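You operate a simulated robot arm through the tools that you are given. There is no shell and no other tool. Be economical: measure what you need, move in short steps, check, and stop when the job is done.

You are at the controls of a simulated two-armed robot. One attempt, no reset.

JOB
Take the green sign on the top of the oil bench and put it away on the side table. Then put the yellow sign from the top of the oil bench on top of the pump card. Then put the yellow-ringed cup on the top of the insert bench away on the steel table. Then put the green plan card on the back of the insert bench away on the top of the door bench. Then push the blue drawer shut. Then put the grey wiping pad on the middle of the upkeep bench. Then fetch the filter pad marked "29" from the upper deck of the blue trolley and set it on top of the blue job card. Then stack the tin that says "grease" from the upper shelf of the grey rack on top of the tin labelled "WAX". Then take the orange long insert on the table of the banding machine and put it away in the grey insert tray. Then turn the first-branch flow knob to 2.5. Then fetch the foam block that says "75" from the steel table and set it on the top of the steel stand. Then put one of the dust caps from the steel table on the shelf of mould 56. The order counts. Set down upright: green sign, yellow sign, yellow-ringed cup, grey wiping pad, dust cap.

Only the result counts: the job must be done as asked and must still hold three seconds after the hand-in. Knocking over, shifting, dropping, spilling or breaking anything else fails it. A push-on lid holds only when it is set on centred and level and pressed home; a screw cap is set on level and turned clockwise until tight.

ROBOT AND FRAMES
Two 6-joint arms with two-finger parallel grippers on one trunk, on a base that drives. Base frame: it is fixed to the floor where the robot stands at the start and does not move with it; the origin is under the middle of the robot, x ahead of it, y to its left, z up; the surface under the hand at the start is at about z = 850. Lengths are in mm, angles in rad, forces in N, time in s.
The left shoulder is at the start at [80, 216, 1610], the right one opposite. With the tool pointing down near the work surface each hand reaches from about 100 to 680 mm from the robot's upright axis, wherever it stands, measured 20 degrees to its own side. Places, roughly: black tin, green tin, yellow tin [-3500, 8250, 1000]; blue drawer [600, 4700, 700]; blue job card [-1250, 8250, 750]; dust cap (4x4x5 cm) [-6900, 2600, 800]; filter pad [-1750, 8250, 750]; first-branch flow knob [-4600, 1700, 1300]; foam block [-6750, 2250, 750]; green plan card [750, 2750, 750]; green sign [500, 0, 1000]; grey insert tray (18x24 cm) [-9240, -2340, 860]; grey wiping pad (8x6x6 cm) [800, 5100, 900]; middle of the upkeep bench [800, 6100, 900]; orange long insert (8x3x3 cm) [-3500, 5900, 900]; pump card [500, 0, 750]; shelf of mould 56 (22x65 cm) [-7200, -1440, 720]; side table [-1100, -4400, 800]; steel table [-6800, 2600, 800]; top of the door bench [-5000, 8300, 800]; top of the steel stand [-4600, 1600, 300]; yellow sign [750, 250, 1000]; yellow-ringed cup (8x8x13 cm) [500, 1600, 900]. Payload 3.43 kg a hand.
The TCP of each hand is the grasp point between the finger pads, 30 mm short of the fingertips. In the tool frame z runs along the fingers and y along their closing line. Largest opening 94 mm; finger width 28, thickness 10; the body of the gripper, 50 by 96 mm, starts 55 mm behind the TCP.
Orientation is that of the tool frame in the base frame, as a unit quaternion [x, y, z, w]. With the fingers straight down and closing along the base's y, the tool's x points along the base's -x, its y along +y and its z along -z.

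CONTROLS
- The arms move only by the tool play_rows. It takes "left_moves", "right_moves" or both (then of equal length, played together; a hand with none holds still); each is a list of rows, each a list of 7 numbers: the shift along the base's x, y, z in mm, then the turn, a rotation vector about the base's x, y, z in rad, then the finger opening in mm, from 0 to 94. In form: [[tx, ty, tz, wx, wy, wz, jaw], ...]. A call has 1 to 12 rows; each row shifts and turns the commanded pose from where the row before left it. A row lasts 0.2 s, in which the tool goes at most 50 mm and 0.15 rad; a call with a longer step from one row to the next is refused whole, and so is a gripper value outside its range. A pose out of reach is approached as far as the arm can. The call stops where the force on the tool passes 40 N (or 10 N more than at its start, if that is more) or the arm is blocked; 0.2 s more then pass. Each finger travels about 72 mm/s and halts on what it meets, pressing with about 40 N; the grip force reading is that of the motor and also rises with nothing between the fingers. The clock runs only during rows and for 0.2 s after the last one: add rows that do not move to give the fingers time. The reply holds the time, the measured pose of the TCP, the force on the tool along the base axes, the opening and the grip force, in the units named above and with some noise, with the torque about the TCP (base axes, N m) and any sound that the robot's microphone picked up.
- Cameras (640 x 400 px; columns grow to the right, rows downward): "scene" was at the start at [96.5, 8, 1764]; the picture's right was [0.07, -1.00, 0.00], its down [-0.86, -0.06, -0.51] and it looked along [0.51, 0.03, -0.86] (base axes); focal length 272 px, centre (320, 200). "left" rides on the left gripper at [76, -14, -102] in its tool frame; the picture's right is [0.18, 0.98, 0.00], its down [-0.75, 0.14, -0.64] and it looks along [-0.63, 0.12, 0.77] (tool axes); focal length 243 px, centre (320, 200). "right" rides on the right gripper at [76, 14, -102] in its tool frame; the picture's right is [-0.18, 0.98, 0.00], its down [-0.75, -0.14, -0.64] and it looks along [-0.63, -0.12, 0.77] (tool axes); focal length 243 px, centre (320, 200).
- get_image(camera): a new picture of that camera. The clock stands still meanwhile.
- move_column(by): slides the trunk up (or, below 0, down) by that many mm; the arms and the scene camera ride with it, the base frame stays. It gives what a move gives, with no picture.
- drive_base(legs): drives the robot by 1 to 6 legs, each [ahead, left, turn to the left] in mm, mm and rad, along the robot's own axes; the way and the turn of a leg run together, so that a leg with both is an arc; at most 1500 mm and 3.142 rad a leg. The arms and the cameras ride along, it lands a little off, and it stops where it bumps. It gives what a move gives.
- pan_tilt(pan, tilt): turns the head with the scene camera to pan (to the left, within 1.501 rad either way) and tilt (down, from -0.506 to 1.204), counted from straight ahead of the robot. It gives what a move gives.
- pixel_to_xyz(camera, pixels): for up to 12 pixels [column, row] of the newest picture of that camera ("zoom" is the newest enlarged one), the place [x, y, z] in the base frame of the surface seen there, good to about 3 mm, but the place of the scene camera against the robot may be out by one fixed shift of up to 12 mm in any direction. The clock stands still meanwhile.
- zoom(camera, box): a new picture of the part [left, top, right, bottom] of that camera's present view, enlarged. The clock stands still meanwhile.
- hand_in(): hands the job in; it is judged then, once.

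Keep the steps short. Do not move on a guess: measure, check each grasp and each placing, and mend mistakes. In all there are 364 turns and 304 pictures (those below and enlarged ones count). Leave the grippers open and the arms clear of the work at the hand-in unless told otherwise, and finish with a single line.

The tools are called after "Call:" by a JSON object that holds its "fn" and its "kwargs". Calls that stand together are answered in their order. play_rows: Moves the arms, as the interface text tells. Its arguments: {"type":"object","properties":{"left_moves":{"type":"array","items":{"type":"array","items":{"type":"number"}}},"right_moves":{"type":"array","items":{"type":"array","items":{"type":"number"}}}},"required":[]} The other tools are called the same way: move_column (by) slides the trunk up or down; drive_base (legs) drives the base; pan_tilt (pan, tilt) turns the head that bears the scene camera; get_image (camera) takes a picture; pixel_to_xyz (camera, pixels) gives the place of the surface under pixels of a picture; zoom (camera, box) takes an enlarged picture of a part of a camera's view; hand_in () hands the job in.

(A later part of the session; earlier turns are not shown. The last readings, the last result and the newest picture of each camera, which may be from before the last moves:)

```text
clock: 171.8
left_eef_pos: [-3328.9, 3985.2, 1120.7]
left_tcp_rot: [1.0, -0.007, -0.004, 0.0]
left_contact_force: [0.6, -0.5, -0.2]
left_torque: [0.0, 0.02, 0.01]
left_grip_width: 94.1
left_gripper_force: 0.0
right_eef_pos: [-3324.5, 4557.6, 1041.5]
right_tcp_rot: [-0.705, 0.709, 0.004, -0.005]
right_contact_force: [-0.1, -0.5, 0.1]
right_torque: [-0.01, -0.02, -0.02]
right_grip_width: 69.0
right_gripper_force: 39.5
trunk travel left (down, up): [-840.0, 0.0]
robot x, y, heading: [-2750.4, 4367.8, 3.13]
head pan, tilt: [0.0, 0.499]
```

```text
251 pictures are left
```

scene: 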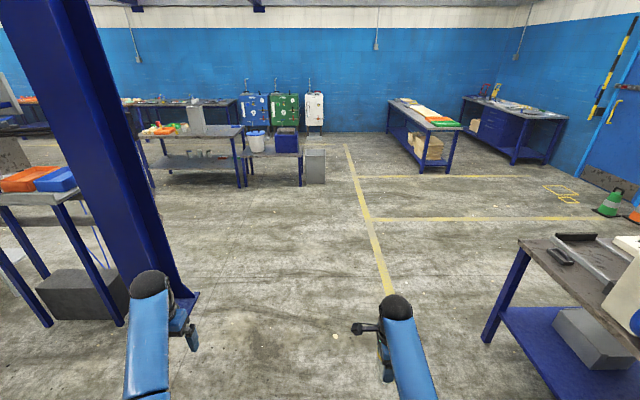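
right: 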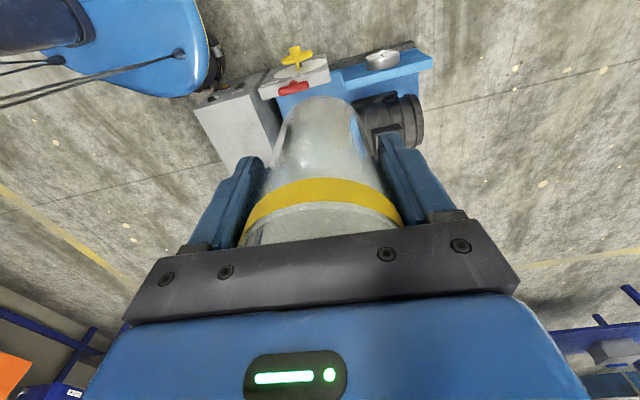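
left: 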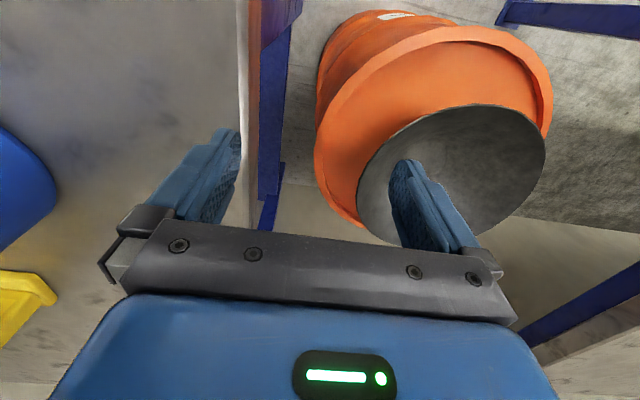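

The grip width crept from 70.5 to 69; I check the cup's seat with the right camera and measure the steel table region (200,135).

Call:
{"fn": "pixel_to_xyz", "kwargs": {"camera": "scene", "pixels": [[245, 130], [150, 140], [240, 185], [152, 185], [200, 135], [300, 150], [315, 180], [60, 180], [195, 300], [490, 340]]}}

Call:
{"fn": "get_image", "kwargs": {"camera": "right"}}

Call:
{"fn": "zoom", "kwargs": {"camera": "scene", "box": [110, 80, 340, 200]}}

```text
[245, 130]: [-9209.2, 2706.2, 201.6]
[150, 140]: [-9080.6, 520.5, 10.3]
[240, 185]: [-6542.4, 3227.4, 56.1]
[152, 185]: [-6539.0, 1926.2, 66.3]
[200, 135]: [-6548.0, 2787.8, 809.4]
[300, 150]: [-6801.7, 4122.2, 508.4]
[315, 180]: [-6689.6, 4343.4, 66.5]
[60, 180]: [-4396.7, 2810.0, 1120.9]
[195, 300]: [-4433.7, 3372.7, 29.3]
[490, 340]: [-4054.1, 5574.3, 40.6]
```

```text
250 pictures are left
```

right: 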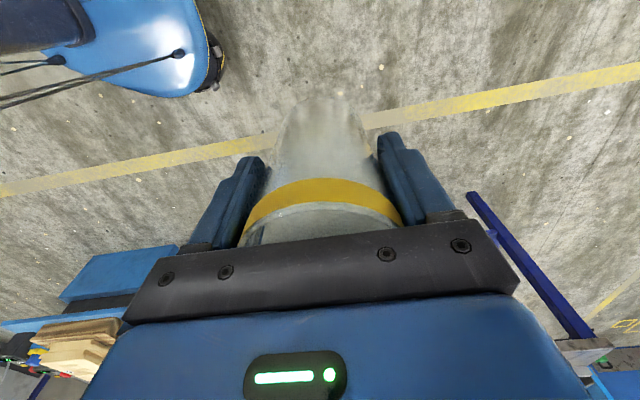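

```text
2.78 times, centred on (225, 140) of scene
```

zoom: 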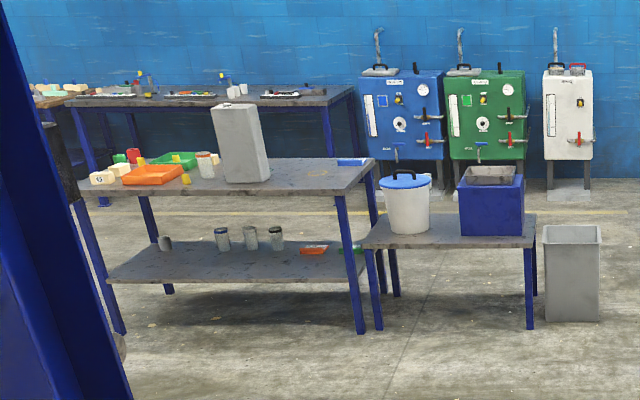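

Cup is seated as before. Steel table: front edge x≈-6540, y 1926–3230, top ≈800. I drive along y≈4370 to x≈-5900, then strafe left to y≈2870.

Call:
{"fn": "drive_base", "kwargs": {"legs": [[1500, 0, 0.01], [1500, 0, 0], [150, 0, 0], [0, 1500, 0]]}}

Call:
{"fn": "pan_tilt", "kwargs": {"pan": 0.0, "tilt": 0.75}}

Call:
{"fn": "get_image", "kwargs": {"camera": "scene"}}

```text
clock: 194.2
left_eef_pos: [-6434.5, 2447.5, 1121.0]
left_tcp_rot: [1.0, 0.001, -0.004, -0.001]
left_contact_force: [0.3, 0.9, -0.4]
left_torque: [-0.02, 0.02, -0.02]
left_grip_width: 93.9
left_gripper_force: 0.0
right_eef_pos: [-6437.1, 3019.9, 1040.5]
right_tcp_rot: [0.71, -0.704, -0.004, 0.005]
right_contact_force: [0.5, -0.8, -0.5]
right_torque: [0.0, -0.03, 0.01]
right_grip_width: 68.8
right_gripper_force: 40.2
trunk travel left (down, up): [-840.0, 0.0]
robot x, y, heading: [-5859.1, 2833.2, -3.144]
head pan, tilt: [0.0, 0.499]
```

```text
clock: 194.9
left_eef_pos: [-6435.3, 2446.4, 1119.9]
left_tcp_rot: [1.0, 0.0, -0.005, 0.0]
left_contact_force: [0.6, -0.4, 1.0]
left_torque: [0.03, -0.01, -0.01]
left_grip_width: 94.0
left_gripper_force: 0.0
right_eef_pos: [-6437.7, 3017.9, 1040.7]
right_tcp_rot: [0.71, -0.704, -0.004, 0.005]
right_contact_force: [1.2, -0.5, -0.6]
right_torque: [0.01, 0.02, -0.02]
right_grip_width: 69.0
right_gripper_force: 39.4
trunk travel left (down, up): [-840.0, 0.0]
robot x, y, heading: [-5863.4, 2833.7, -3.14]
head pan, tilt: [0.0, 0.75]
```

```text
248 pictures are left
```

scene: 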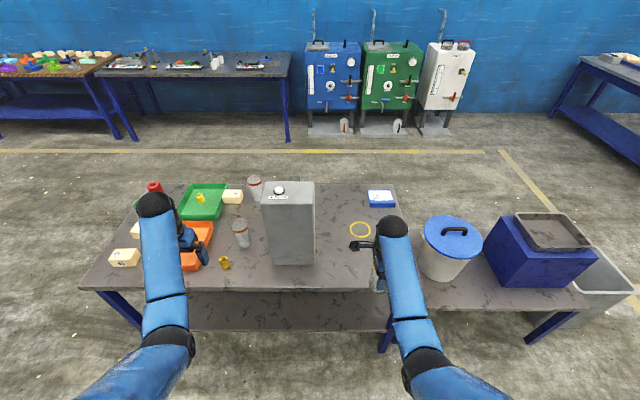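

There is a yellow painted ring on the table at (359,231), surely the yellow-ringed cup's place. Measure it and neighbours.

Call:
{"fn": "pixel_to_xyz", "kwargs": {"camera": "scene", "pixels": [[348, 231], [371, 231], [359, 222], [359, 238], [360, 231], [313, 200], [315, 262], [381, 200], [375, 300], [320, 290]]}}

Call:
{"fn": "zoom", "kwargs": {"camera": "scene", "box": [60, 160, 420, 320]}}

```text
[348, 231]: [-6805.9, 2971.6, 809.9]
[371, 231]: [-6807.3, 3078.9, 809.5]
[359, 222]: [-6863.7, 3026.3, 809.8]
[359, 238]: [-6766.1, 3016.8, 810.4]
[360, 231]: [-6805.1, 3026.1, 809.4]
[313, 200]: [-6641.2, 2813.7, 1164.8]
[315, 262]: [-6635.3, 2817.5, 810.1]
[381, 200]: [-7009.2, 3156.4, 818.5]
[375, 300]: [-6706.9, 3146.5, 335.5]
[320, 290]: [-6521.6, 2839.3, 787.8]
```

```text
1.78 times, centred on (240, 240) of scene
```

zoom: 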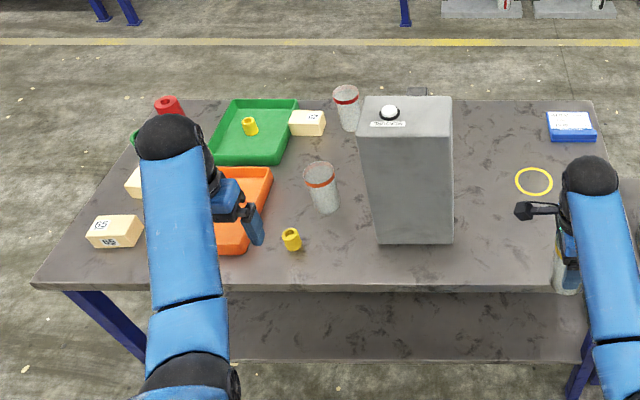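

Ring centre ≈(-6810,3025). I drive ahead 300 (arms stay clear of the tall grey box at y≈2640–2815).

Call:
{"fn": "drive_base", "kwargs": {"legs": [[300, 0, 0]]}}

Call:
{"fn": "move_column", "kwargs": {"by": -90}}

Call:
{"fn": "get_image", "kwargs": {"camera": "right"}}

Call:
{"fn": "get_image", "kwargs": {"camera": "scene"}}

```text
clock: 197.0
left_eef_pos: [-6732.2, 2446.0, 1122.8]
left_tcp_rot: [1.0, -0.001, -0.006, 0.0]
left_contact_force: [0.9, 0.0, -0.2]
left_torque: [0.03, 0.01, 0.01]
left_grip_width: 93.8
left_gripper_force: 0.1
right_eef_pos: [-6734.7, 3018.0, 1042.9]
right_tcp_rot: [0.71, -0.704, -0.006, 0.007]
right_contact_force: [1.0, 0.1, -0.9]
right_torque: [0.05, 0.03, -0.04]
right_grip_width: 68.9
right_gripper_force: 39.6
trunk travel left (down, up): [-840.0, 0.0]
robot x, y, heading: [-6162.0, 2834.9, -3.139]
head pan, tilt: [0.0, 0.75]
```

```text
clock: 198.2
left_eef_pos: [-6733.7, 2446.9, 1031.1]
left_tcp_rot: [1.0, -0.001, -0.006, 0.0]
left_contact_force: [-0.4, -0.6, 1.4]
left_torque: [0.01, -0.01, -0.03]
left_grip_width: 93.9
left_gripper_force: 0.0
right_eef_pos: [-6736.3, 3017.7, 952.1]
right_tcp_rot: [0.709, -0.705, -0.004, 0.006]
right_contact_force: [0.3, -0.1, -0.3]
right_torque: [0.04, -0.03, -0.01]
right_grip_width: 68.8
right_gripper_force: 39.6
trunk travel left (down, up): [-750.0, 90.0]
robot x, y, heading: [-6164.0, 2834.8, -3.144]
head pan, tilt: [0.0, 0.75]
```

```text
246 pictures are left
```

right: 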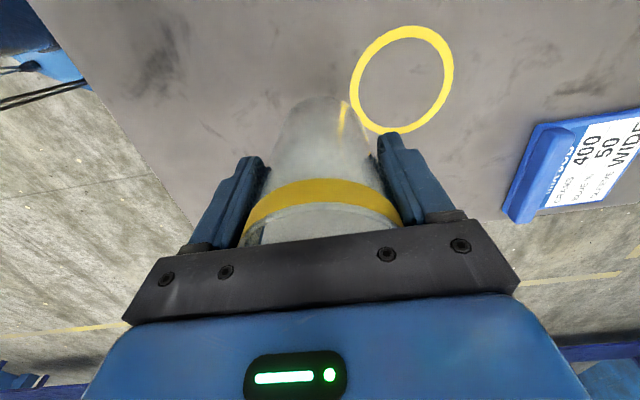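

```text
245 pictures are left
```

scene: 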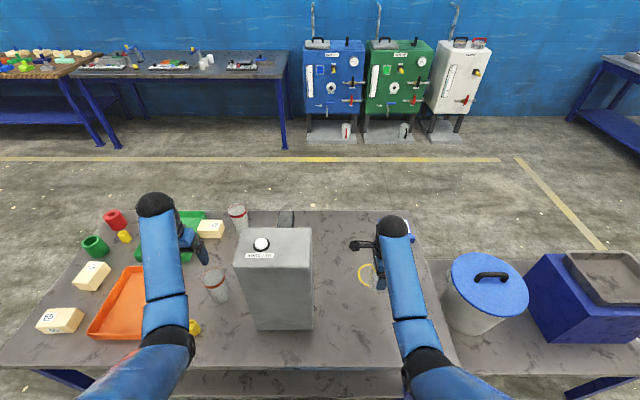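

Call:
{"fn": "pixel_to_xyz", "kwargs": {"camera": "right", "pixels": [[355, 80], [448, 80], [402, 130], [407, 32], [403, 80], [560, 140]]}}

```text
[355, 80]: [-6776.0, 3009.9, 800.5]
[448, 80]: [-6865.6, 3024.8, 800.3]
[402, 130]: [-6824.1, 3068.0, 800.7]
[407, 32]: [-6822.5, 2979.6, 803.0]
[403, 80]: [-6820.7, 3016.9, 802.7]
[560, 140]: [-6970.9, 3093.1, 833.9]
```

Ring centre (-6821,3021), table z 801. I move over it, raise 60, lower the trunk 60 for reach.

Call:
{"fn": "play_rows", "kwargs": {"right_moves": [[-43, 2, 20, 0, 0, 0, 50], [-42, 1, 20, 0, 0, 0, 50], [0, 0, 25, 0, 0, 0, 50], [0, 0, 0, 0, 0, 0, 50]]}}

Call:
{"fn": "move_column", "kwargs": {"by": -65}}

```text
clock: 199.2
left_eef_pos: [-6734.9, 2446.6, 1031.6]
left_tcp_rot: [1.0, -0.001, -0.005, 0.0]
left_contact_force: [-0.3, 0.2, 0.3]
left_torque: [-0.01, -0.03, 0.03]
left_grip_width: 94.2
left_gripper_force: 0.1
right_eef_pos: [-6821.1, 3020.6, 1016.5]
right_tcp_rot: [0.709, -0.705, -0.004, 0.005]
right_contact_force: [0.3, 0.0, -0.5]
right_torque: [-0.03, 0.0, -0.01]
right_grip_width: 68.7
right_gripper_force: 39.6
trunk travel left (down, up): [-750.0, 90.0]
robot x, y, heading: [-6162.9, 2838.2, -3.139]
head pan, tilt: [0.0, 0.75]
```

```text
clock: 200.3
left_eef_pos: [-6733.8, 2445.1, 966.9]
left_tcp_rot: [1.0, 0.0, -0.005, 0.0]
left_contact_force: [-1.2, -0.2, 0.1]
left_torque: [-0.01, -0.04, -0.02]
left_grip_width: 94.0
left_gripper_force: 0.0
right_eef_pos: [-6821.3, 3020.2, 951.7]
right_tcp_rot: [0.71, -0.704, -0.004, 0.006]
right_contact_force: [0.0, -0.7, -0.6]
right_torque: [-0.01, -0.03, 0.01]
right_grip_width: 68.9
right_gripper_force: 40.2
trunk travel left (down, up): [-685.0, 155.0]
robot x, y, heading: [-6160.5, 2836.0, -3.141]
head pan, tilt: [0.0, 0.75]
```

Descend to about TCP 886.

Call:
{"fn": "play_rows", "kwargs": {"right_moves": [[0, 0, -40, 0, 0, 0, 50], [0, 0, -26, 0, 0, 0, 50], [0, 0, 0, 0, 0, 0, 50]]}}

Call:
{"fn": "get_image", "kwargs": {"camera": "right"}}

```text
clock: 201.1
left_eef_pos: [-6733.6, 2445.5, 965.3]
left_tcp_rot: [1.0, -0.001, -0.005, 0.0]
left_contact_force: [0.1, -0.7, 1.1]
left_torque: [-0.01, 0.02, -0.01]
left_grip_width: 94.0
left_gripper_force: 0.0
right_eef_pos: [-6820.5, 3020.2, 886.2]
right_tcp_rot: [0.71, -0.705, -0.004, 0.006]
right_contact_force: [-0.2, -0.3, -0.9]
right_torque: [-0.01, -0.02, -0.01]
right_grip_width: 69.1
right_gripper_force: 39.8
trunk travel left (down, up): [-685.0, 155.0]
robot x, y, heading: [-6160.9, 2836.6, -3.136]
head pan, tilt: [0.0, 0.75]
```

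```text
244 pictures are left
```

right: 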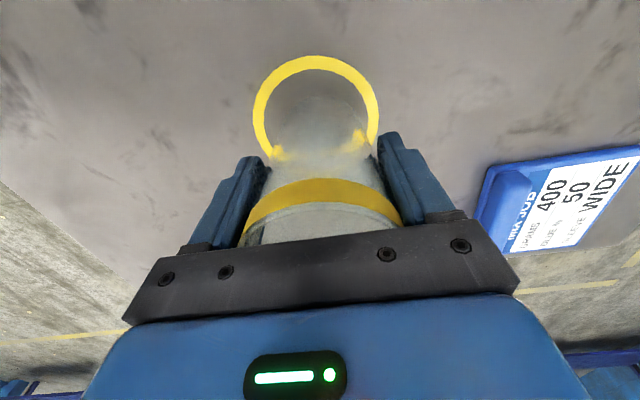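

Cup sits over the ring. Lower in small steps to contact.

Call:
{"fn": "play_rows", "kwargs": {"right_moves": [[0, 0, -3, 0, 0, 0, 50], [0, 0, -2, 0, 0, 0, 50], [0, 0, -1, 0, 0, 0, 50], [0, 0, -1, 0, 0, 0, 50]]}}

```text
clock: 202.1
left_eef_pos: [-6734.3, 2445.5, 965.4]
left_tcp_rot: [1.0, -0.001, -0.006, 0.0]
left_contact_force: [-0.1, -0.8, 0.1]
left_torque: [-0.01, -0.02, 0.04]
left_grip_width: 94.0
left_gripper_force: 0.1
right_eef_pos: [-6821.0, 3020.4, 879.5]
right_tcp_rot: [0.709, -0.705, -0.005, 0.006]
right_contact_force: [-0.3, 0.1, 2.5]
right_torque: [0.03, -0.06, 0.0]
right_grip_width: 68.9
right_gripper_force: 39.7
trunk travel left (down, up): [-685.0, 155.0]
robot x, y, heading: [-6159.3, 2833.7, -3.142]
head pan, tilt: [0.0, 0.75]
```

Contact just begins (2.5 N). One more millimetre, then open and lift straight.

Call:
{"fn": "play_rows", "kwargs": {"right_moves": [[0, 0, -0.7, 0, 0, 0, 50], [0, 0, 0, 0, 0, 0, 75], [0, 0, 0, 0, 0, 0, 94], [0, 0, 0, 0, 0, 0, 94], [0, 0, 0, 0, 0, 0, 94], [0, 0, 30, 0, 0, 0, 94], [0, 0, 45, 0, 0, 0, 94], [0, 0, 45, 0, 0, 0, 94]]}}

Call:
{"fn": "get_image", "kwargs": {"camera": "right"}}

```text
clock: 203.9
left_eef_pos: [-6734.8, 2445.3, 966.0]
left_tcp_rot: [1.0, -0.001, -0.004, 0.0]
left_contact_force: [0.0, 0.8, 0.0]
left_torque: [0.0, 0.01, -0.01]
left_grip_width: 94.1
left_gripper_force: 0.1
right_eef_pos: [-6821.4, 3020.6, 996.3]
right_tcp_rot: [0.71, -0.704, -0.005, 0.005]
right_contact_force: [0.0, 0.1, 0.7]
right_torque: [-0.03, 0.0, 0.02]
right_grip_width: 93.8
right_gripper_force: 0.1
trunk travel left (down, up): [-685.0, 155.0]
robot x, y, heading: [-6160.9, 2836.8, -3.144]
head pan, tilt: [0.0, 0.75]
```

```text
243 pictures are left
```

right: 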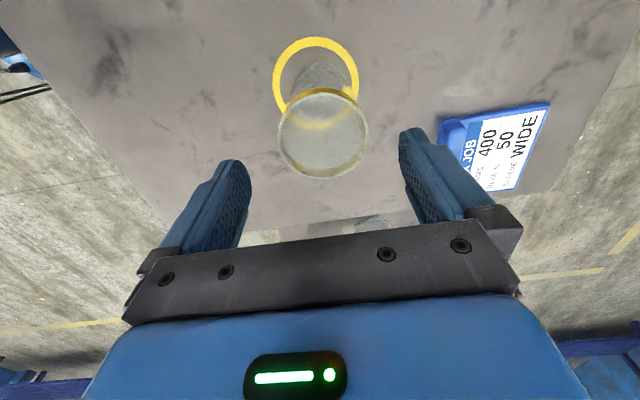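

The cup stands in the ring. Now back to the insert bench for the plan card: raise the trunk, retrace the path.

Call:
{"fn": "move_column", "kwargs": {"by": 155}}

Call:
{"fn": "drive_base", "kwargs": {"legs": [[-300, 0, 0], [0, -1500, 0], [-1500, 0, 0], [-1500, 0, 0], [-100, 0, 0]]}}

```text
clock: 205.7
left_eef_pos: [-6734.5, 2445.4, 1120.3]
left_tcp_rot: [1.0, -0.001, -0.005, 0.0]
left_contact_force: [0.0, -0.1, -0.1]
left_torque: [-0.01, 0.0, 0.0]
left_grip_width: 93.9
left_gripper_force: 0.0
right_eef_pos: [-6821.3, 3021.0, 1151.6]
right_tcp_rot: [0.709, -0.705, -0.004, 0.006]
right_contact_force: [0.4, -0.9, 0.5]
right_torque: [0.0, 0.01, 0.02]
right_grip_width: 94.0
right_gripper_force: 0.0
trunk travel left (down, up): [-840.0, 0.0]
robot x, y, heading: [-6164.3, 2835.3, -3.142]
head pan, tilt: [0.0, 0.75]
```

```text
clock: 229.5
left_eef_pos: [-3339.4, 3934.3, 1115.9]
left_tcp_rot: [1.0, 0.003, 0.001, 0.0]
left_contact_force: [-0.9, 0.8, -0.2]
left_torque: [0.01, -0.1, 0.01]
left_grip_width: 93.7
left_gripper_force: 0.1
right_eef_pos: [-3430.1, 4509.3, 1145.6]
right_tcp_rot: [0.713, -0.701, -0.001, 0.003]
right_contact_force: [0.9, 0.1, 0.3]
right_torque: [0.01, -0.04, 0.0]
right_grip_width: 94.1
right_gripper_force: 0.1
trunk travel left (down, up): [-840.0, 0.0]
robot x, y, heading: [-2758.4, 4330.9, -3.13]
head pan, tilt: [0.0, 0.75]
```

Call:
{"fn": "drive_base", "kwargs": {"legs": [[0, 0, 1.565], [0, 0, 1.565], [0, -1500, 0], [0, -231, 0], [1500, 0, 0], [830, 0, 0]]}}

Call:
{"fn": "pan_tilt", "kwargs": {"pan": 0.2, "tilt": 0.9}}

Call:
{"fn": "get_image", "kwargs": {"camera": "scene"}}

Call:
{"fn": "get_image", "kwargs": {"camera": "left"}}

```text
clock: 256.9
left_eef_pos: [129.0, 2900.9, 1121.9]
left_tcp_rot: [0.018, 1.0, 0.001, 0.005]
left_contact_force: [0.6, 0.1, -0.4]
left_torque: [-0.03, -0.01, -0.02]
left_grip_width: 93.9
left_gripper_force: 0.0
right_eef_pos: [195.1, 2324.5, 1151.6]
right_tcp_rot: [0.716, 0.698, 0.007, 0.005]
right_contact_force: [-0.3, -0.3, -0.2]
right_torque: [0.04, 0.01, -0.03]
right_grip_width: 94.1
right_gripper_force: 0.1
trunk travel left (down, up): [-840.0, 0.0]
robot x, y, heading: [-458.6, 2530.6, -0.03]
head pan, tilt: [0.0, 0.75]
```

```text
clock: 257.7
left_eef_pos: [128.5, 2900.7, 1121.7]
left_tcp_rot: [0.018, 1.0, 0.0, 0.005]
left_contact_force: [0.6, -0.5, -0.2]
left_torque: [0.02, 0.01, -0.02]
left_grip_width: 94.0
left_gripper_force: 0.0
right_eef_pos: [196.7, 2322.6, 1151.2]
right_tcp_rot: [0.717, 0.697, 0.005, 0.005]
right_contact_force: [-0.2, -0.7, -0.1]
right_torque: [0.02, -0.01, 0.0]
right_grip_width: 94.1
right_gripper_force: 0.2
trunk travel left (down, up): [-840.0, 0.0]
robot x, y, heading: [-454.7, 2530.5, -0.028]
head pan, tilt: [0.201, 0.901]
```

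```text
242 pictures are left
```

scene: 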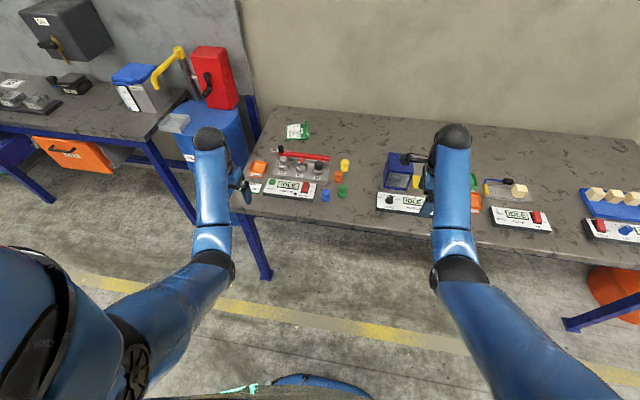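

```text
241 pictures are left
```

left: 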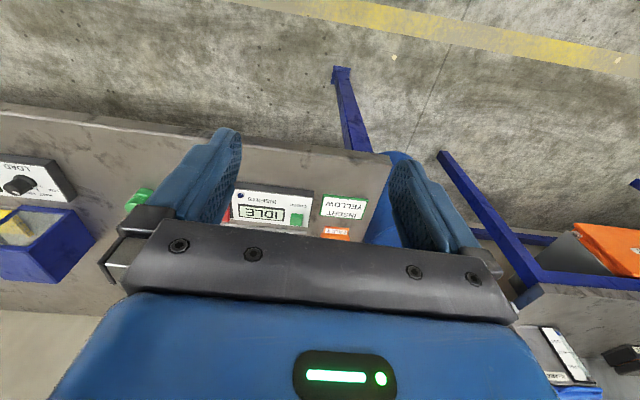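

I look straight down to judge how far the base front sticks out.

Call:
{"fn": "pan_tilt", "kwargs": {"pan": 0.0, "tilt": 1.2}}

Call:
{"fn": "get_image", "kwargs": {"camera": "scene"}}

Call:
{"fn": "pixel_to_xyz", "kwargs": {"camera": "scene", "pixels": [[320, 290], [320, 300], [320, 310], [320, 320], [320, 330], [320, 345], [320, 365], [320, 390], [270, 315], [380, 315], [320, 270]]}}

```text
clock: 258.5
left_eef_pos: [130.9, 2901.8, 1121.8]
left_tcp_rot: [0.018, 1.0, 0.0, 0.004]
left_contact_force: [0.4, 0.6, -0.2]
left_torque: [0.02, -0.03, 0.04]
left_grip_width: 94.1
left_gripper_force: 0.1
right_eef_pos: [196.8, 2324.2, 1150.7]
right_tcp_rot: [0.717, 0.697, 0.006, 0.004]
right_contact_force: [-0.2, -0.1, -0.1]
right_torque: [-0.02, -0.01, 0.04]
right_grip_width: 94.2
right_gripper_force: 0.0
trunk travel left (down, up): [-840.0, 0.0]
robot x, y, heading: [-461.2, 2526.8, -0.033]
head pan, tilt: [0.0, 1.201]
```

```text
240 pictures are left
```

scene: 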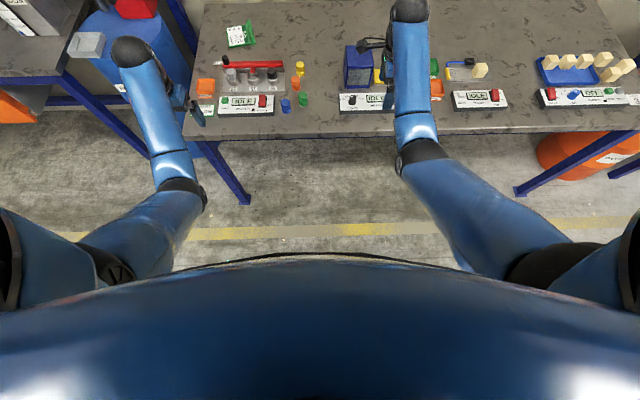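

```text
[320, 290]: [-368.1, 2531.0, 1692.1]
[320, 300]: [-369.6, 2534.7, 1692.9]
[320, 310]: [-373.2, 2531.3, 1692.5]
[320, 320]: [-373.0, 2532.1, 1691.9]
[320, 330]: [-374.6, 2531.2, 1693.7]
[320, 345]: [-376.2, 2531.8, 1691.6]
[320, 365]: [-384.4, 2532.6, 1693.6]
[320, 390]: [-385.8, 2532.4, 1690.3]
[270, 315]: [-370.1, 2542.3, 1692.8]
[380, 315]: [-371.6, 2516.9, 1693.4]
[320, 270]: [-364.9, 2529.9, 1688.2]
```

The chest hides the base. The right wrist camera often shows a blue part of the robot in its upper-left corner; I measure it there.

Call:
{"fn": "get_image", "kwargs": {"camera": "right"}}

Call:
{"fn": "pixel_to_xyz", "kwargs": {"camera": "right", "pixels": [[150, 80], [200, 60], [215, 50], [120, 60], [180, 90], [100, 100], [60, 60], [160, 20], [30, 100], [210, 75]]}}

```text
239 pictures are left
```

right: 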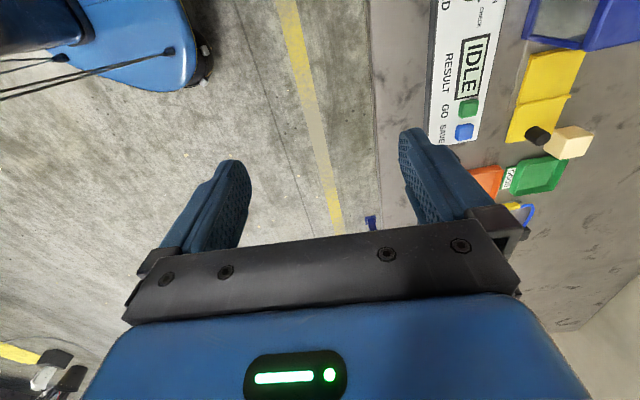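

```text
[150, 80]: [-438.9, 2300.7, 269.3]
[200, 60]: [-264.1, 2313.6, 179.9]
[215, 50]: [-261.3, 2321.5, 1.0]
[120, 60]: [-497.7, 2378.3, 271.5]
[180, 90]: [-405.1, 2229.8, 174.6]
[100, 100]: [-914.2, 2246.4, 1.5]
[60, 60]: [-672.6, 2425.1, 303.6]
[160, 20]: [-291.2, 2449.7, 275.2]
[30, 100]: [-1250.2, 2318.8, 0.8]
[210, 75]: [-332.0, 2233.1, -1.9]
```

The base is only 275 tall and reaches about 210 ahead, so it can slide under the bench (no shelf there; legs at y≈3050). I drive in to x≈80, y≈2590.

Call:
{"fn": "drive_base", "kwargs": {"legs": [[0, 60, 0.033], [300, 0, 0], [235, 0, 0]]}}

Call:
{"fn": "pan_tilt", "kwargs": {"pan": 0.2, "tilt": 0.9}}

Call:
{"fn": "get_image", "kwargs": {"camera": "scene"}}

Call:
{"fn": "get_image", "kwargs": {"camera": "left"}}

```text
clock: 262.4
left_eef_pos: [646.0, 2979.1, 1124.2]
left_tcp_rot: [0.002, 1.0, -0.001, 0.007]
left_contact_force: [-0.4, 0.5, -0.2]
left_torque: [-0.01, -0.04, 0.02]
left_grip_width: 94.3
left_gripper_force: 0.0
right_eef_pos: [730.7, 2404.2, 1154.6]
right_tcp_rot: [0.706, 0.709, 0.008, 0.006]
right_contact_force: [0.5, -0.3, 0.5]
right_torque: [-0.01, -0.04, 0.0]
right_grip_width: 93.9
right_gripper_force: 0.0
trunk travel left (down, up): [-840.0, 0.0]
robot x, y, heading: [80.2, 2590.0, 0.003]
head pan, tilt: [0.0, 1.201]
```

```text
clock: 263.2
left_eef_pos: [648.3, 2979.8, 1121.6]
left_tcp_rot: [0.002, 1.0, -0.001, 0.005]
left_contact_force: [-0.4, 0.3, 0.8]
left_torque: [0.0, -0.04, -0.01]
left_grip_width: 93.9
left_gripper_force: 0.0
right_eef_pos: [734.4, 2403.3, 1151.6]
right_tcp_rot: [0.705, 0.709, 0.005, 0.005]
right_contact_force: [-1.2, 0.4, 0.0]
right_torque: [-0.02, 0.01, -0.01]
right_grip_width: 93.8
right_gripper_force: 0.1
trunk travel left (down, up): [-840.0, 0.0]
robot x, y, heading: [76.9, 2588.2, -0.001]
head pan, tilt: [0.201, 0.901]
```

```text
238 pictures are left
```

scene: 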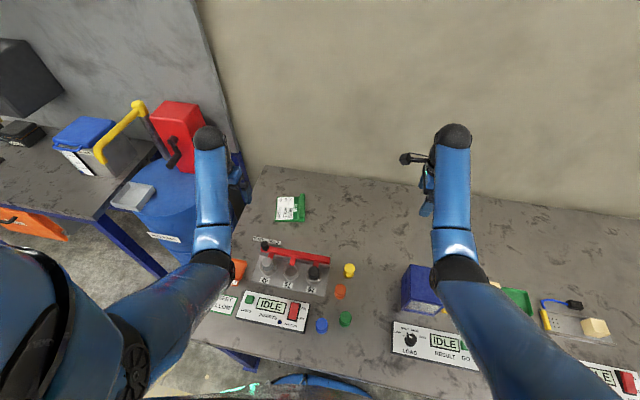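

```text
237 pictures are left
```

left: 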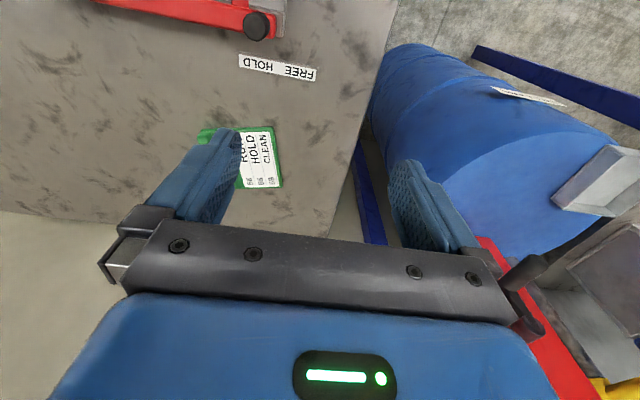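

No contact. I move the left hand to about (700,2830) to see the card's ridge.

Call:
{"fn": "play_rows", "kwargs": {"left_moves": [[15, -40, 0, 0, 0, 0, 94], [15, -40, 0, 0, 0, 0, 94], [15, -40, -10, 0, 0, 0, 94], [10, -30, -20, 0, 0, 0, 94], [0, 0, 0, 0, 0, 0, 94]]}}

Call:
{"fn": "get_image", "kwargs": {"camera": "left"}}

```text
clock: 264.4
left_eef_pos: [704.8, 2828.1, 1090.7]
left_tcp_rot: [0.001, 1.0, 0.0, 0.004]
left_contact_force: [0.6, 0.2, 0.0]
left_torque: [0.0, 0.02, -0.03]
left_grip_width: 93.9
left_gripper_force: 0.1
right_eef_pos: [734.8, 2404.3, 1152.1]
right_tcp_rot: [0.705, 0.709, 0.005, 0.006]
right_contact_force: [0.3, -0.3, -0.4]
right_torque: [0.0, 0.04, 0.02]
right_grip_width: 94.0
right_gripper_force: 0.1
trunk travel left (down, up): [-840.0, 0.0]
robot x, y, heading: [73.5, 2590.2, -0.002]
head pan, tilt: [0.201, 0.901]
```

```text
236 pictures are left
```

left: 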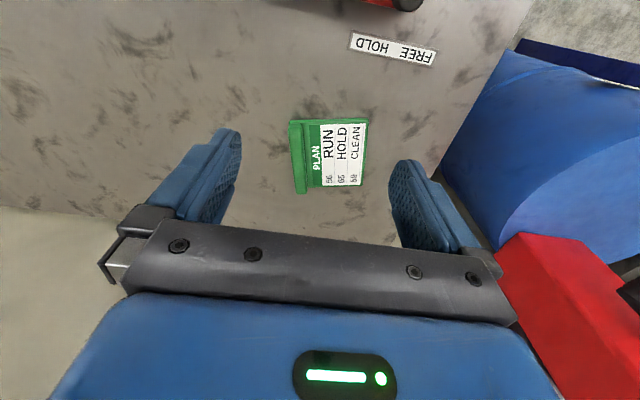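

Call:
{"fn": "zoom", "kwargs": {"camera": "left", "box": [270, 100, 390, 210]}}

Call:
{"fn": "pixel_to_xyz", "kwargs": {"camera": "left", "pixels": [[291, 124], [301, 123], [298, 192], [307, 191], [297, 155], [304, 155], [340, 155], [364, 122], [362, 185], [400, 100]]}}

```text
3.64 times, centred on (330, 155) of left
```

zoom: 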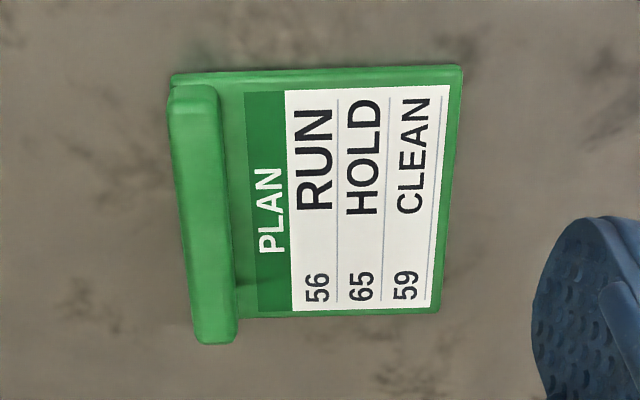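

```text
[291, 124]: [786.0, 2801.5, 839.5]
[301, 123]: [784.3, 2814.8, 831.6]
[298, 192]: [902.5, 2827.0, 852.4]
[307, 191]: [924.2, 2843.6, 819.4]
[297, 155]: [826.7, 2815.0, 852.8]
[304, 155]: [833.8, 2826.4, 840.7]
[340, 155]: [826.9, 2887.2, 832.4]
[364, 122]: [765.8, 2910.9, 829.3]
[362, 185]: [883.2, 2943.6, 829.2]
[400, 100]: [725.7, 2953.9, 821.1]
```

Call:
{"fn": "pixel_to_xyz", "kwargs": {"camera": "zoom", "pixels": [[176, 110], [210, 108], [192, 330], [228, 325], [195, 150], [208, 280], [200, 215], [222, 180], [178, 180]]}}

```text
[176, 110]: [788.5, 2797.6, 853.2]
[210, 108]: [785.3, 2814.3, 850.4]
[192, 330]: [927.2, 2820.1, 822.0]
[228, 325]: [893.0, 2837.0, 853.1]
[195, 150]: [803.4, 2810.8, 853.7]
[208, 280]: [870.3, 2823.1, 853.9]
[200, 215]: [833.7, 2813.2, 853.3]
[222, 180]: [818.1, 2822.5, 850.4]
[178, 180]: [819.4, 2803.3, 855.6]
```

Ridge: centre ≈(838,2817), top 854, turned +0.19 rad. I extend the left hand to x≈790 high up with yaw +0.19, then lower the trunk in stages while raising the hands.

Call:
{"fn": "play_rows", "kwargs": {"left_moves": [[30, -4, 20, 0, 0, 0.1, 94], [30, -4, 20, 0, 0, 0.09, 94], [30, -4, 20, 0, 0, 0, 94], [0, 0, 0, 0, 0, 0, 94]], "right_moves": [[10, 0, 15, 0, 0, 0, 94], [10, 0, 15, 0, 0, 0, 94], [10, 0, 15, 0, 0, 0, 94], [0, 0, 0, 0, 0, 0, 94]]}}

Call:
{"fn": "move_column", "kwargs": {"by": -130}}

Call:
{"fn": "play_rows", "kwargs": {"left_moves": [[0, 0, 40, 0, 0, 0, 94], [0, 0, 40, 0, 0, 0, 94], [0, 0, 40, 0, 0, 0, 94], [0, 0, 0, 0, 0, 0, 94]], "right_moves": [[0, 0, 40, 0, 0, 0, 94], [0, 0, 40, 0, 0, 0, 94], [0, 0, 40, 0, 0, 0, 94], [0, 0, 0, 0, 0, 0, 94]]}}

```text
clock: 265.4
left_eef_pos: [794.1, 2816.7, 1151.7]
left_tcp_rot: [-0.093, 0.996, 0.0, 0.006]
left_contact_force: [0.7, -0.3, -0.1]
left_torque: [-0.03, 0.0, 0.0]
left_grip_width: 93.9
left_gripper_force: 0.1
right_eef_pos: [764.8, 2404.5, 1196.3]
right_tcp_rot: [0.705, 0.709, 0.004, 0.005]
right_contact_force: [0.2, 0.6, -0.5]
right_torque: [0.0, -0.01, 0.02]
right_grip_width: 94.0
right_gripper_force: 0.0
trunk travel left (down, up): [-840.0, 0.0]
robot x, y, heading: [76.2, 2589.4, 0.004]
head pan, tilt: [0.201, 0.901]
```

```text
clock: 267.0
left_eef_pos: [795.3, 2816.4, 1021.7]
left_tcp_rot: [-0.093, 0.996, 0.001, 0.004]
left_contact_force: [-0.4, -0.6, 0.4]
left_torque: [0.02, -0.01, 0.02]
left_grip_width: 93.9
left_gripper_force: 0.1
right_eef_pos: [765.5, 2403.6, 1066.2]
right_tcp_rot: [0.705, 0.709, 0.006, 0.004]
right_contact_force: [0.4, -0.1, -0.1]
right_torque: [0.01, -0.02, -0.02]
right_grip_width: 93.9
right_gripper_force: 0.0
trunk travel left (down, up): [-710.0, 130.0]
robot x, y, heading: [74.0, 2586.9, -0.007]
head pan, tilt: [0.201, 0.901]
```

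```text
clock: 268.0
left_eef_pos: [798.9, 2818.0, 1139.8]
left_tcp_rot: [-0.093, 0.996, 0.001, 0.005]
left_contact_force: [0.1, 0.0, 0.2]
left_torque: [-0.03, -0.02, 0.02]
left_grip_width: 94.0
left_gripper_force: 0.0
left hand out of reach, approached as far as the arm can: row 3
right_eef_pos: [807.8, 2406.2, 1168.7]
right_tcp_rot: [0.705, 0.709, 0.005, 0.004]
right_contact_force: [-0.8, 0.6, 0.3]
right_torque: [-0.01, -0.03, 0.02]
right_grip_width: 94.1
right_gripper_force: 0.0
right hand out of reach, approached as far as the arm can: row 1, 2, 3
trunk travel left (down, up): [-710.0, 130.0]
robot x, y, heading: [73.9, 2589.5, -0.003]
head pan, tilt: [0.201, 0.901]
```

Call:
{"fn": "move_column", "kwargs": {"by": -140}}

Call:
{"fn": "play_rows", "kwargs": {"left_moves": [[30, 0, -25, 0, 0, 0, 94], [6, -1, -25, 0, 0, 0, 94], [0, 0, -25, 0, 0, 0, 94], [0, 0, 0, 0, 0, 0, 94]]}}

Call:
{"fn": "get_image", "kwargs": {"camera": "left"}}

```text
clock: 269.7
left_eef_pos: [798.9, 2817.9, 1000.6]
left_tcp_rot: [-0.092, 0.996, 0.0, 0.004]
left_contact_force: [-0.6, 0.4, 0.4]
left_torque: [0.0, 0.04, -0.01]
left_grip_width: 93.8
left_gripper_force: 0.2
right_eef_pos: [808.5, 2407.0, 1028.0]
right_tcp_rot: [0.705, 0.709, 0.006, 0.005]
right_contact_force: [-0.2, -0.6, -0.5]
right_torque: [0.02, 0.01, 0.0]
right_grip_width: 93.9
right_gripper_force: 0.1
trunk travel left (down, up): [-570.0, 270.0]
robot x, y, heading: [80.0, 2588.9, -0.0]
head pan, tilt: [0.201, 0.901]
```

```text
clock: 270.7
left_eef_pos: [834.3, 2816.6, 925.8]
left_tcp_rot: [-0.093, 0.996, 0.0, 0.005]
left_contact_force: [0.0, -0.8, 0.1]
left_torque: [-0.01, 0.0, -0.02]
left_grip_width: 94.2
left_gripper_force: 0.1
right_eef_pos: [807.4, 2406.7, 1027.8]
right_tcp_rot: [0.705, 0.709, 0.005, 0.005]
right_contact_force: [-0.1, -0.2, -0.1]
right_torque: [-0.02, -0.04, -0.01]
right_grip_width: 94.0
right_gripper_force: 0.1
trunk travel left (down, up): [-570.0, 270.0]
robot x, y, heading: [76.8, 2591.6, -0.001]
head pan, tilt: [0.201, 0.901]
```

```text
234 pictures are left
```

left: 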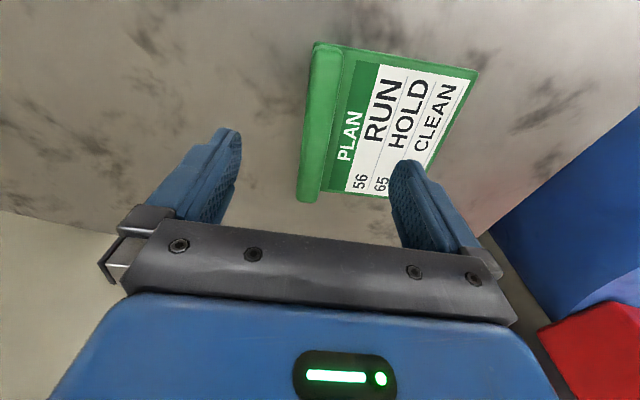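

Aligned with the ridge. Descend to TCP 866 and close.

Call:
{"fn": "play_rows", "kwargs": {"left_moves": [[2, 0, -30, 0, 0, 0, 94], [2, 0, -30, 0, 0, 0, 94], [0, 0, 0, 0, 0, 0, 94]]}}

Call:
{"fn": "get_image", "kwargs": {"camera": "left"}}

```text
clock: 271.5
left_eef_pos: [820.3, 2816.6, 869.4]
left_tcp_rot: [-0.094, 0.996, 0.001, 0.005]
left_contact_force: [0.5, -0.2, 0.1]
left_torque: [-0.01, 0.02, -0.01]
left_grip_width: 93.7
left_gripper_force: 0.1
left hand out of reach, approached as far as the arm can: row 1, 2
right_eef_pos: [807.1, 2405.5, 1028.6]
right_tcp_rot: [0.706, 0.709, 0.006, 0.005]
right_contact_force: [-0.6, -0.4, -0.1]
right_torque: [-0.03, 0.01, 0.0]
right_grip_width: 94.2
right_gripper_force: 0.0
trunk travel left (down, up): [-570.0, 270.0]
robot x, y, heading: [78.4, 2596.4, 0.001]
head pan, tilt: [0.201, 0.901]
```

```text
233 pictures are left
```

left: 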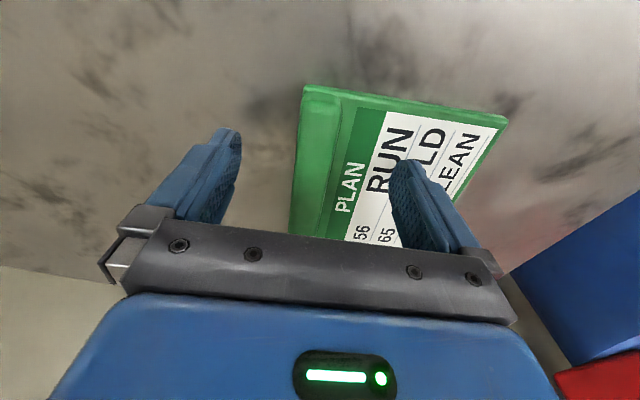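

At the reach limit: (820,2817,869), still on the ridge with ~15 mm overlap. Close and check.

Call:
{"fn": "play_rows", "kwargs": {"left_moves": [[0, 0, 0, 0, 0, 0, 5], [0, 0, 0, 0, 0, 0, 5], [0, 0, 0, 0, 0, 0, 5], [0, 0, 0, 0, 0, 0, 5], [-5, 0, 15, 0, 0, 0, 5], [-10, 0, 25, 0, 0, 0, 5], [-10, 0, 30, 0, 0, 0, 5]]}}

Call:
{"fn": "get_image", "kwargs": {"camera": "left"}}

```text
clock: 273.1
left_eef_pos: [831.9, 2817.4, 932.1]
left_tcp_rot: [-0.094, 0.996, 0.0, 0.004]
left_contact_force: [0.6, -0.2, -1.8]
left_torque: [-0.02, 0.01, -0.03]
left_grip_width: 21.0
left_gripper_force: 40.0
left hand out of reach, approached as far as the arm can: row 5, 6, 7
right_eef_pos: [808.0, 2404.8, 1028.6]
right_tcp_rot: [0.706, 0.708, 0.005, 0.004]
right_contact_force: [0.0, 0.4, -0.4]
right_torque: [-0.07, 0.01, 0.01]
right_grip_width: 94.1
right_gripper_force: 0.1
trunk travel left (down, up): [-570.0, 270.0]
robot x, y, heading: [77.1, 2590.5, -0.002]
head pan, tilt: [0.201, 0.901]
```

```text
232 pictures are left
```

left: 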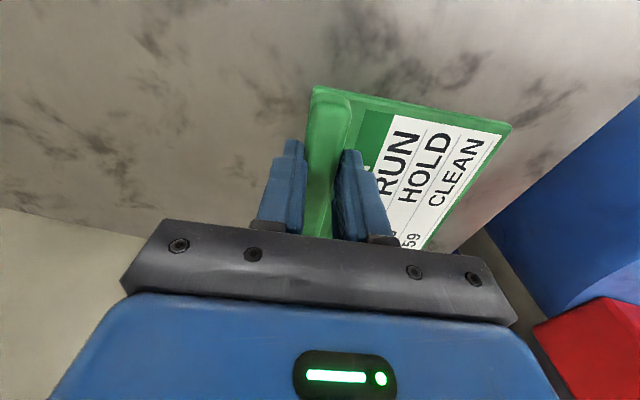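

Card is held (21 mm). Raise the trunk fully, then back out and drive to (-2750,4350), facing +y, to look for the way to the door bench.

Call:
{"fn": "move_column", "kwargs": {"by": 270}}

Call:
{"fn": "drive_base", "kwargs": {"legs": [[-700, 0, 0], [-1100, 0, 0], [-1030, 0, 0], [0, 1500, 0], [0, 0, 1.571]]}}

Call:
{"fn": "pan_tilt", "kwargs": {"pan": 0.0, "tilt": 0.3}}

Call:
{"fn": "get_image", "kwargs": {"camera": "scene"}}

```text
clock: 275.8
left_eef_pos: [832.8, 2817.3, 1202.0]
left_tcp_rot: [-0.093, 0.996, 0.0, 0.004]
left_contact_force: [-0.4, 0.3, -1.4]
left_torque: [-0.03, 0.03, 0.02]
left_grip_width: 20.9
left_gripper_force: 40.3
right_eef_pos: [808.4, 2405.6, 1297.3]
right_tcp_rot: [0.706, 0.708, 0.005, 0.004]
right_contact_force: [0.3, 0.0, -0.6]
right_torque: [0.03, -0.03, 0.01]
right_grip_width: 93.8
right_gripper_force: 0.0
trunk travel left (down, up): [-840.0, 0.0]
robot x, y, heading: [80.5, 2587.2, 0.0]
head pan, tilt: [0.201, 0.901]
```

```text
clock: 300.6
left_eef_pos: [-2976.0, 4834.0, 1202.5]
left_tcp_rot: [0.769, -0.64, -0.002, -0.003]
left_contact_force: [-0.9, 0.7, -1.6]
left_torque: [-0.03, -0.05, 0.0]
left_grip_width: 21.1
left_gripper_force: 40.1
right_eef_pos: [-2565.9, 4808.5, 1297.8]
right_tcp_rot: [0.001, 1.0, 0.008, -0.001]
right_contact_force: [-0.6, -1.0, -0.6]
right_torque: [0.01, 0.0, 0.0]
right_grip_width: 94.1
right_gripper_force: 0.1
trunk travel left (down, up): [-840.0, 0.0]
robot x, y, heading: [-2754.7, 4076.3, 1.565]
head pan, tilt: [0.201, 0.901]
```

```text
clock: 301.6
left_eef_pos: [-2977.5, 4834.4, 1202.0]
left_tcp_rot: [0.768, -0.64, -0.003, -0.003]
left_contact_force: [0.5, 1.4, 0.3]
left_torque: [-0.04, 0.0, -0.01]
left_grip_width: 21.2
left_gripper_force: 39.6
right_eef_pos: [-2566.0, 4808.4, 1299.2]
right_tcp_rot: [0.001, 1.0, 0.007, 0.0]
right_contact_force: [0.5, 0.0, -0.2]
right_torque: [0.01, -0.02, 0.01]
right_grip_width: 94.1
right_gripper_force: 0.2
trunk travel left (down, up): [-840.0, 0.0]
robot x, y, heading: [-2752.8, 4079.2, 1.568]
head pan, tilt: [0.0, 0.3]
```

```text
231 pictures are left
```

scene: 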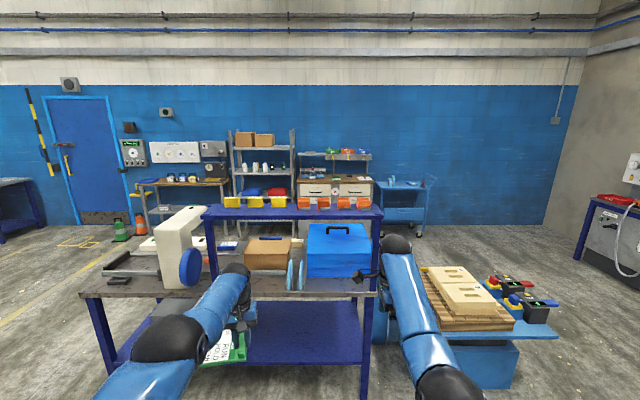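

Call:
{"fn": "pixel_to_xyz", "kwargs": {"camera": "scene", "pixels": [[180, 183], [140, 215], [228, 215], [260, 160], [330, 185], [400, 190], [110, 370], [362, 390], [480, 380], [120, 230], [330, 240], [205, 270]]}}

Call:
{"fn": "zoom", "kwargs": {"camera": "scene", "box": [80, 110, 260, 250]}}

```text
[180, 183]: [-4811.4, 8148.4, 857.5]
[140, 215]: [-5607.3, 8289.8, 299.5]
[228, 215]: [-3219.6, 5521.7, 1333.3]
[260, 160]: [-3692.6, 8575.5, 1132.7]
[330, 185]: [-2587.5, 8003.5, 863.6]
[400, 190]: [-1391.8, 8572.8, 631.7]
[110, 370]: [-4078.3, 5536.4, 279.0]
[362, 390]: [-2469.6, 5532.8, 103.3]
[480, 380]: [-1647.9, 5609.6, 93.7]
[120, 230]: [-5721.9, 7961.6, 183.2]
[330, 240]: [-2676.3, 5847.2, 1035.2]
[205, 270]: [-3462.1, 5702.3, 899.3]
```

```text
2.86 times, centred on (170, 180) of scene
```

zoom: 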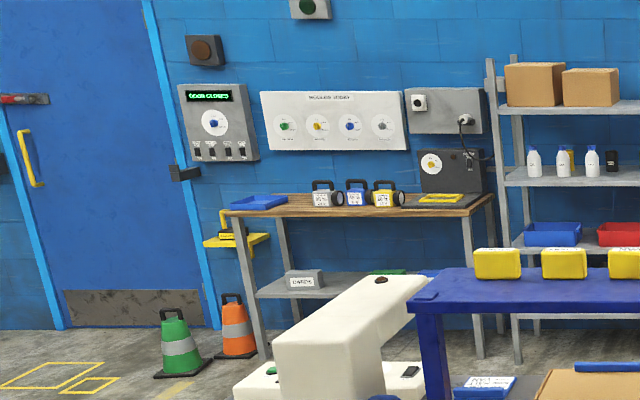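

The door bench has a wooden top (x≈-5600…-4400, front y≈8130). I strafe left to x≈-4700 and drive up to y≈7550.

Call:
{"fn": "drive_base", "kwargs": {"legs": [[0, 1500, 0], [0, 470, 0], [1500, 0, 0], [1500, 0, 0], [460, 0, 0]]}}

Call:
{"fn": "pan_tilt", "kwargs": {"pan": 0.1, "tilt": 0.7}}

Call:
{"fn": "get_image", "kwargs": {"camera": "scene"}}

```text
clock: 327.9
left_eef_pos: [-4975.2, 8313.5, 1203.9]
left_tcp_rot: [0.775, -0.632, -0.004, -0.002]
left_contact_force: [0.4, 0.4, -0.8]
left_torque: [-0.03, -0.01, 0.0]
left_grip_width: 21.0
left_gripper_force: 39.6
right_eef_pos: [-4562.9, 8294.2, 1300.5]
right_tcp_rot: [-0.01, 1.0, 0.007, 0.0]
right_contact_force: [0.9, -1.2, 0.0]
right_torque: [0.04, 0.02, 0.0]
right_grip_width: 93.9
right_gripper_force: 0.1
trunk travel left (down, up): [-840.0, 0.0]
robot x, y, heading: [-4736.7, 7564.0, 1.589]
head pan, tilt: [0.0, 0.3]
```

```text
clock: 328.8
left_eef_pos: [-4973.9, 8316.2, 1201.7]
left_tcp_rot: [0.775, -0.632, -0.002, -0.002]
left_contact_force: [0.5, -1.2, -1.3]
left_torque: [-0.02, -0.03, -0.05]
left_grip_width: 20.9
left_gripper_force: 40.0
right_eef_pos: [-4562.9, 8298.6, 1298.1]
right_tcp_rot: [-0.01, 1.0, 0.007, 0.0]
right_contact_force: [-0.6, -0.7, -0.2]
right_torque: [0.02, -0.01, 0.02]
right_grip_width: 93.9
right_gripper_force: 0.0
trunk travel left (down, up): [-840.0, 0.0]
robot x, y, heading: [-4731.8, 7563.0, 1.584]
head pan, tilt: [0.099, 0.7]
```

```text
229 pictures are left
```

scene: 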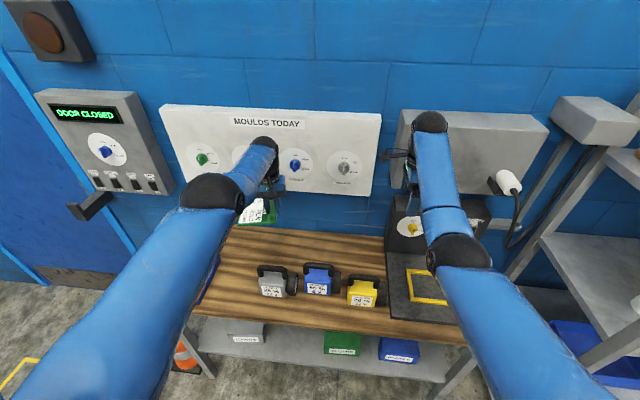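

Call:
{"fn": "pixel_to_xyz", "kwargs": {"camera": "scene", "pixels": [[240, 250], [300, 240], [360, 250], [270, 292], [315, 285], [362, 295], [210, 312], [380, 330], [230, 300], [270, 180], [345, 170], [225, 240]]}}

Call:
{"fn": "get_image", "kwargs": {"camera": "left"}}

```text
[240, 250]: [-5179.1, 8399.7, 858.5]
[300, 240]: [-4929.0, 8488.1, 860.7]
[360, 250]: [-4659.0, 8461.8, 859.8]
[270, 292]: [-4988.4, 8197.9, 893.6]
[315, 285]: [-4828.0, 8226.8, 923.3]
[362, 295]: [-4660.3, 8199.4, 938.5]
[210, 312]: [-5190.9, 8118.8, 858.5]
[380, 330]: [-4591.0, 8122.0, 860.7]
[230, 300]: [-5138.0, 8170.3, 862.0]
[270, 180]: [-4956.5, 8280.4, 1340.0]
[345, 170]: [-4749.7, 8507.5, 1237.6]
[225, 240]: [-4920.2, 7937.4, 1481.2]
```

```text
228 pictures are left
```

left: 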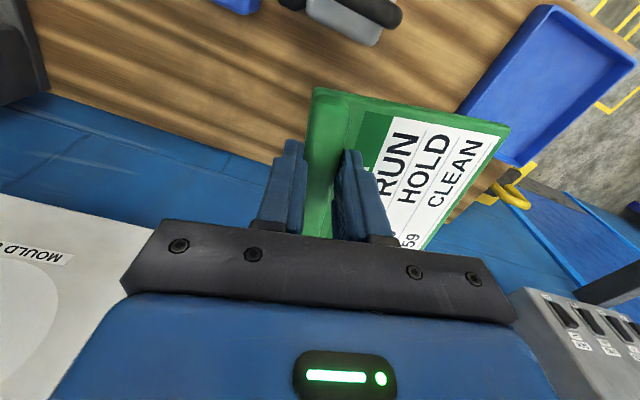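

Bench top ≈850; free area behind the grey lamp around x -5070…-4950, y 8300–8430. I retract both hands 130–150 mm, then drive 150 closer.

Call:
{"fn": "play_rows", "kwargs": {"left_moves": [[2, -40, 0, 0, 0, 0, 5], [2, -40, 0, 0, 0, 0, 5], [2, -40, -20, 0, 0, 0, 5], [0, 0, -20, 0, 0, 0, 5]], "right_moves": [[0, -35, -32, 0, 0, 0, 94], [0, -35, -32, 0, 0, 0, 94], [0, -35, -32, 0, 0, 0, 94], [0, -35, -32, 0, 0, 0, 94]]}}

Call:
{"fn": "drive_base", "kwargs": {"legs": [[145, 0, -0.013]]}}

```text
clock: 329.8
left_eef_pos: [-4975.0, 8309.9, 1155.7]
left_tcp_rot: [0.775, -0.632, -0.003, -0.003]
left_contact_force: [0.0, -0.2, -1.0]
left_torque: [-0.04, -0.03, 0.0]
left_grip_width: 21.2
left_gripper_force: 40.1
left hand out of reach, approached as far as the arm can: row 1, 2, 3
right_eef_pos: [-4566.4, 8199.7, 1144.3]
right_tcp_rot: [-0.01, 1.0, 0.008, 0.0]
right_contact_force: [-0.5, 0.6, -0.3]
right_torque: [-0.01, 0.01, 0.0]
right_grip_width: 94.0
right_gripper_force: 0.0
right hand out of reach, approached as far as the arm can: row 1, 2, 3, 4
trunk travel left (down, up): [-840.0, 0.0]
robot x, y, heading: [-4735.6, 7562.9, 1.588]
head pan, tilt: [0.099, 0.7]
```

```text
clock: 331.1
left_eef_pos: [-4964.6, 8455.8, 1159.1]
left_tcp_rot: [0.77, -0.638, -0.005, -0.003]
left_contact_force: [-2.0, -14.7, 2.7]
left_torque: [-0.1, 0.03, 0.17]
left_grip_width: 21.1
left_gripper_force: 40.2
right_eef_pos: [-4557.4, 8338.5, 1145.3]
right_tcp_rot: [-0.002, 1.0, 0.008, -0.001]
right_contact_force: [0.4, 1.0, 0.5]
right_torque: [-0.02, 0.02, -0.03]
right_grip_width: 94.0
right_gripper_force: 0.0
trunk travel left (down, up): [-840.0, 0.0]
robot x, y, heading: [-4739.4, 7710.5, 1.571]
head pan, tilt: [0.099, 0.7]
```

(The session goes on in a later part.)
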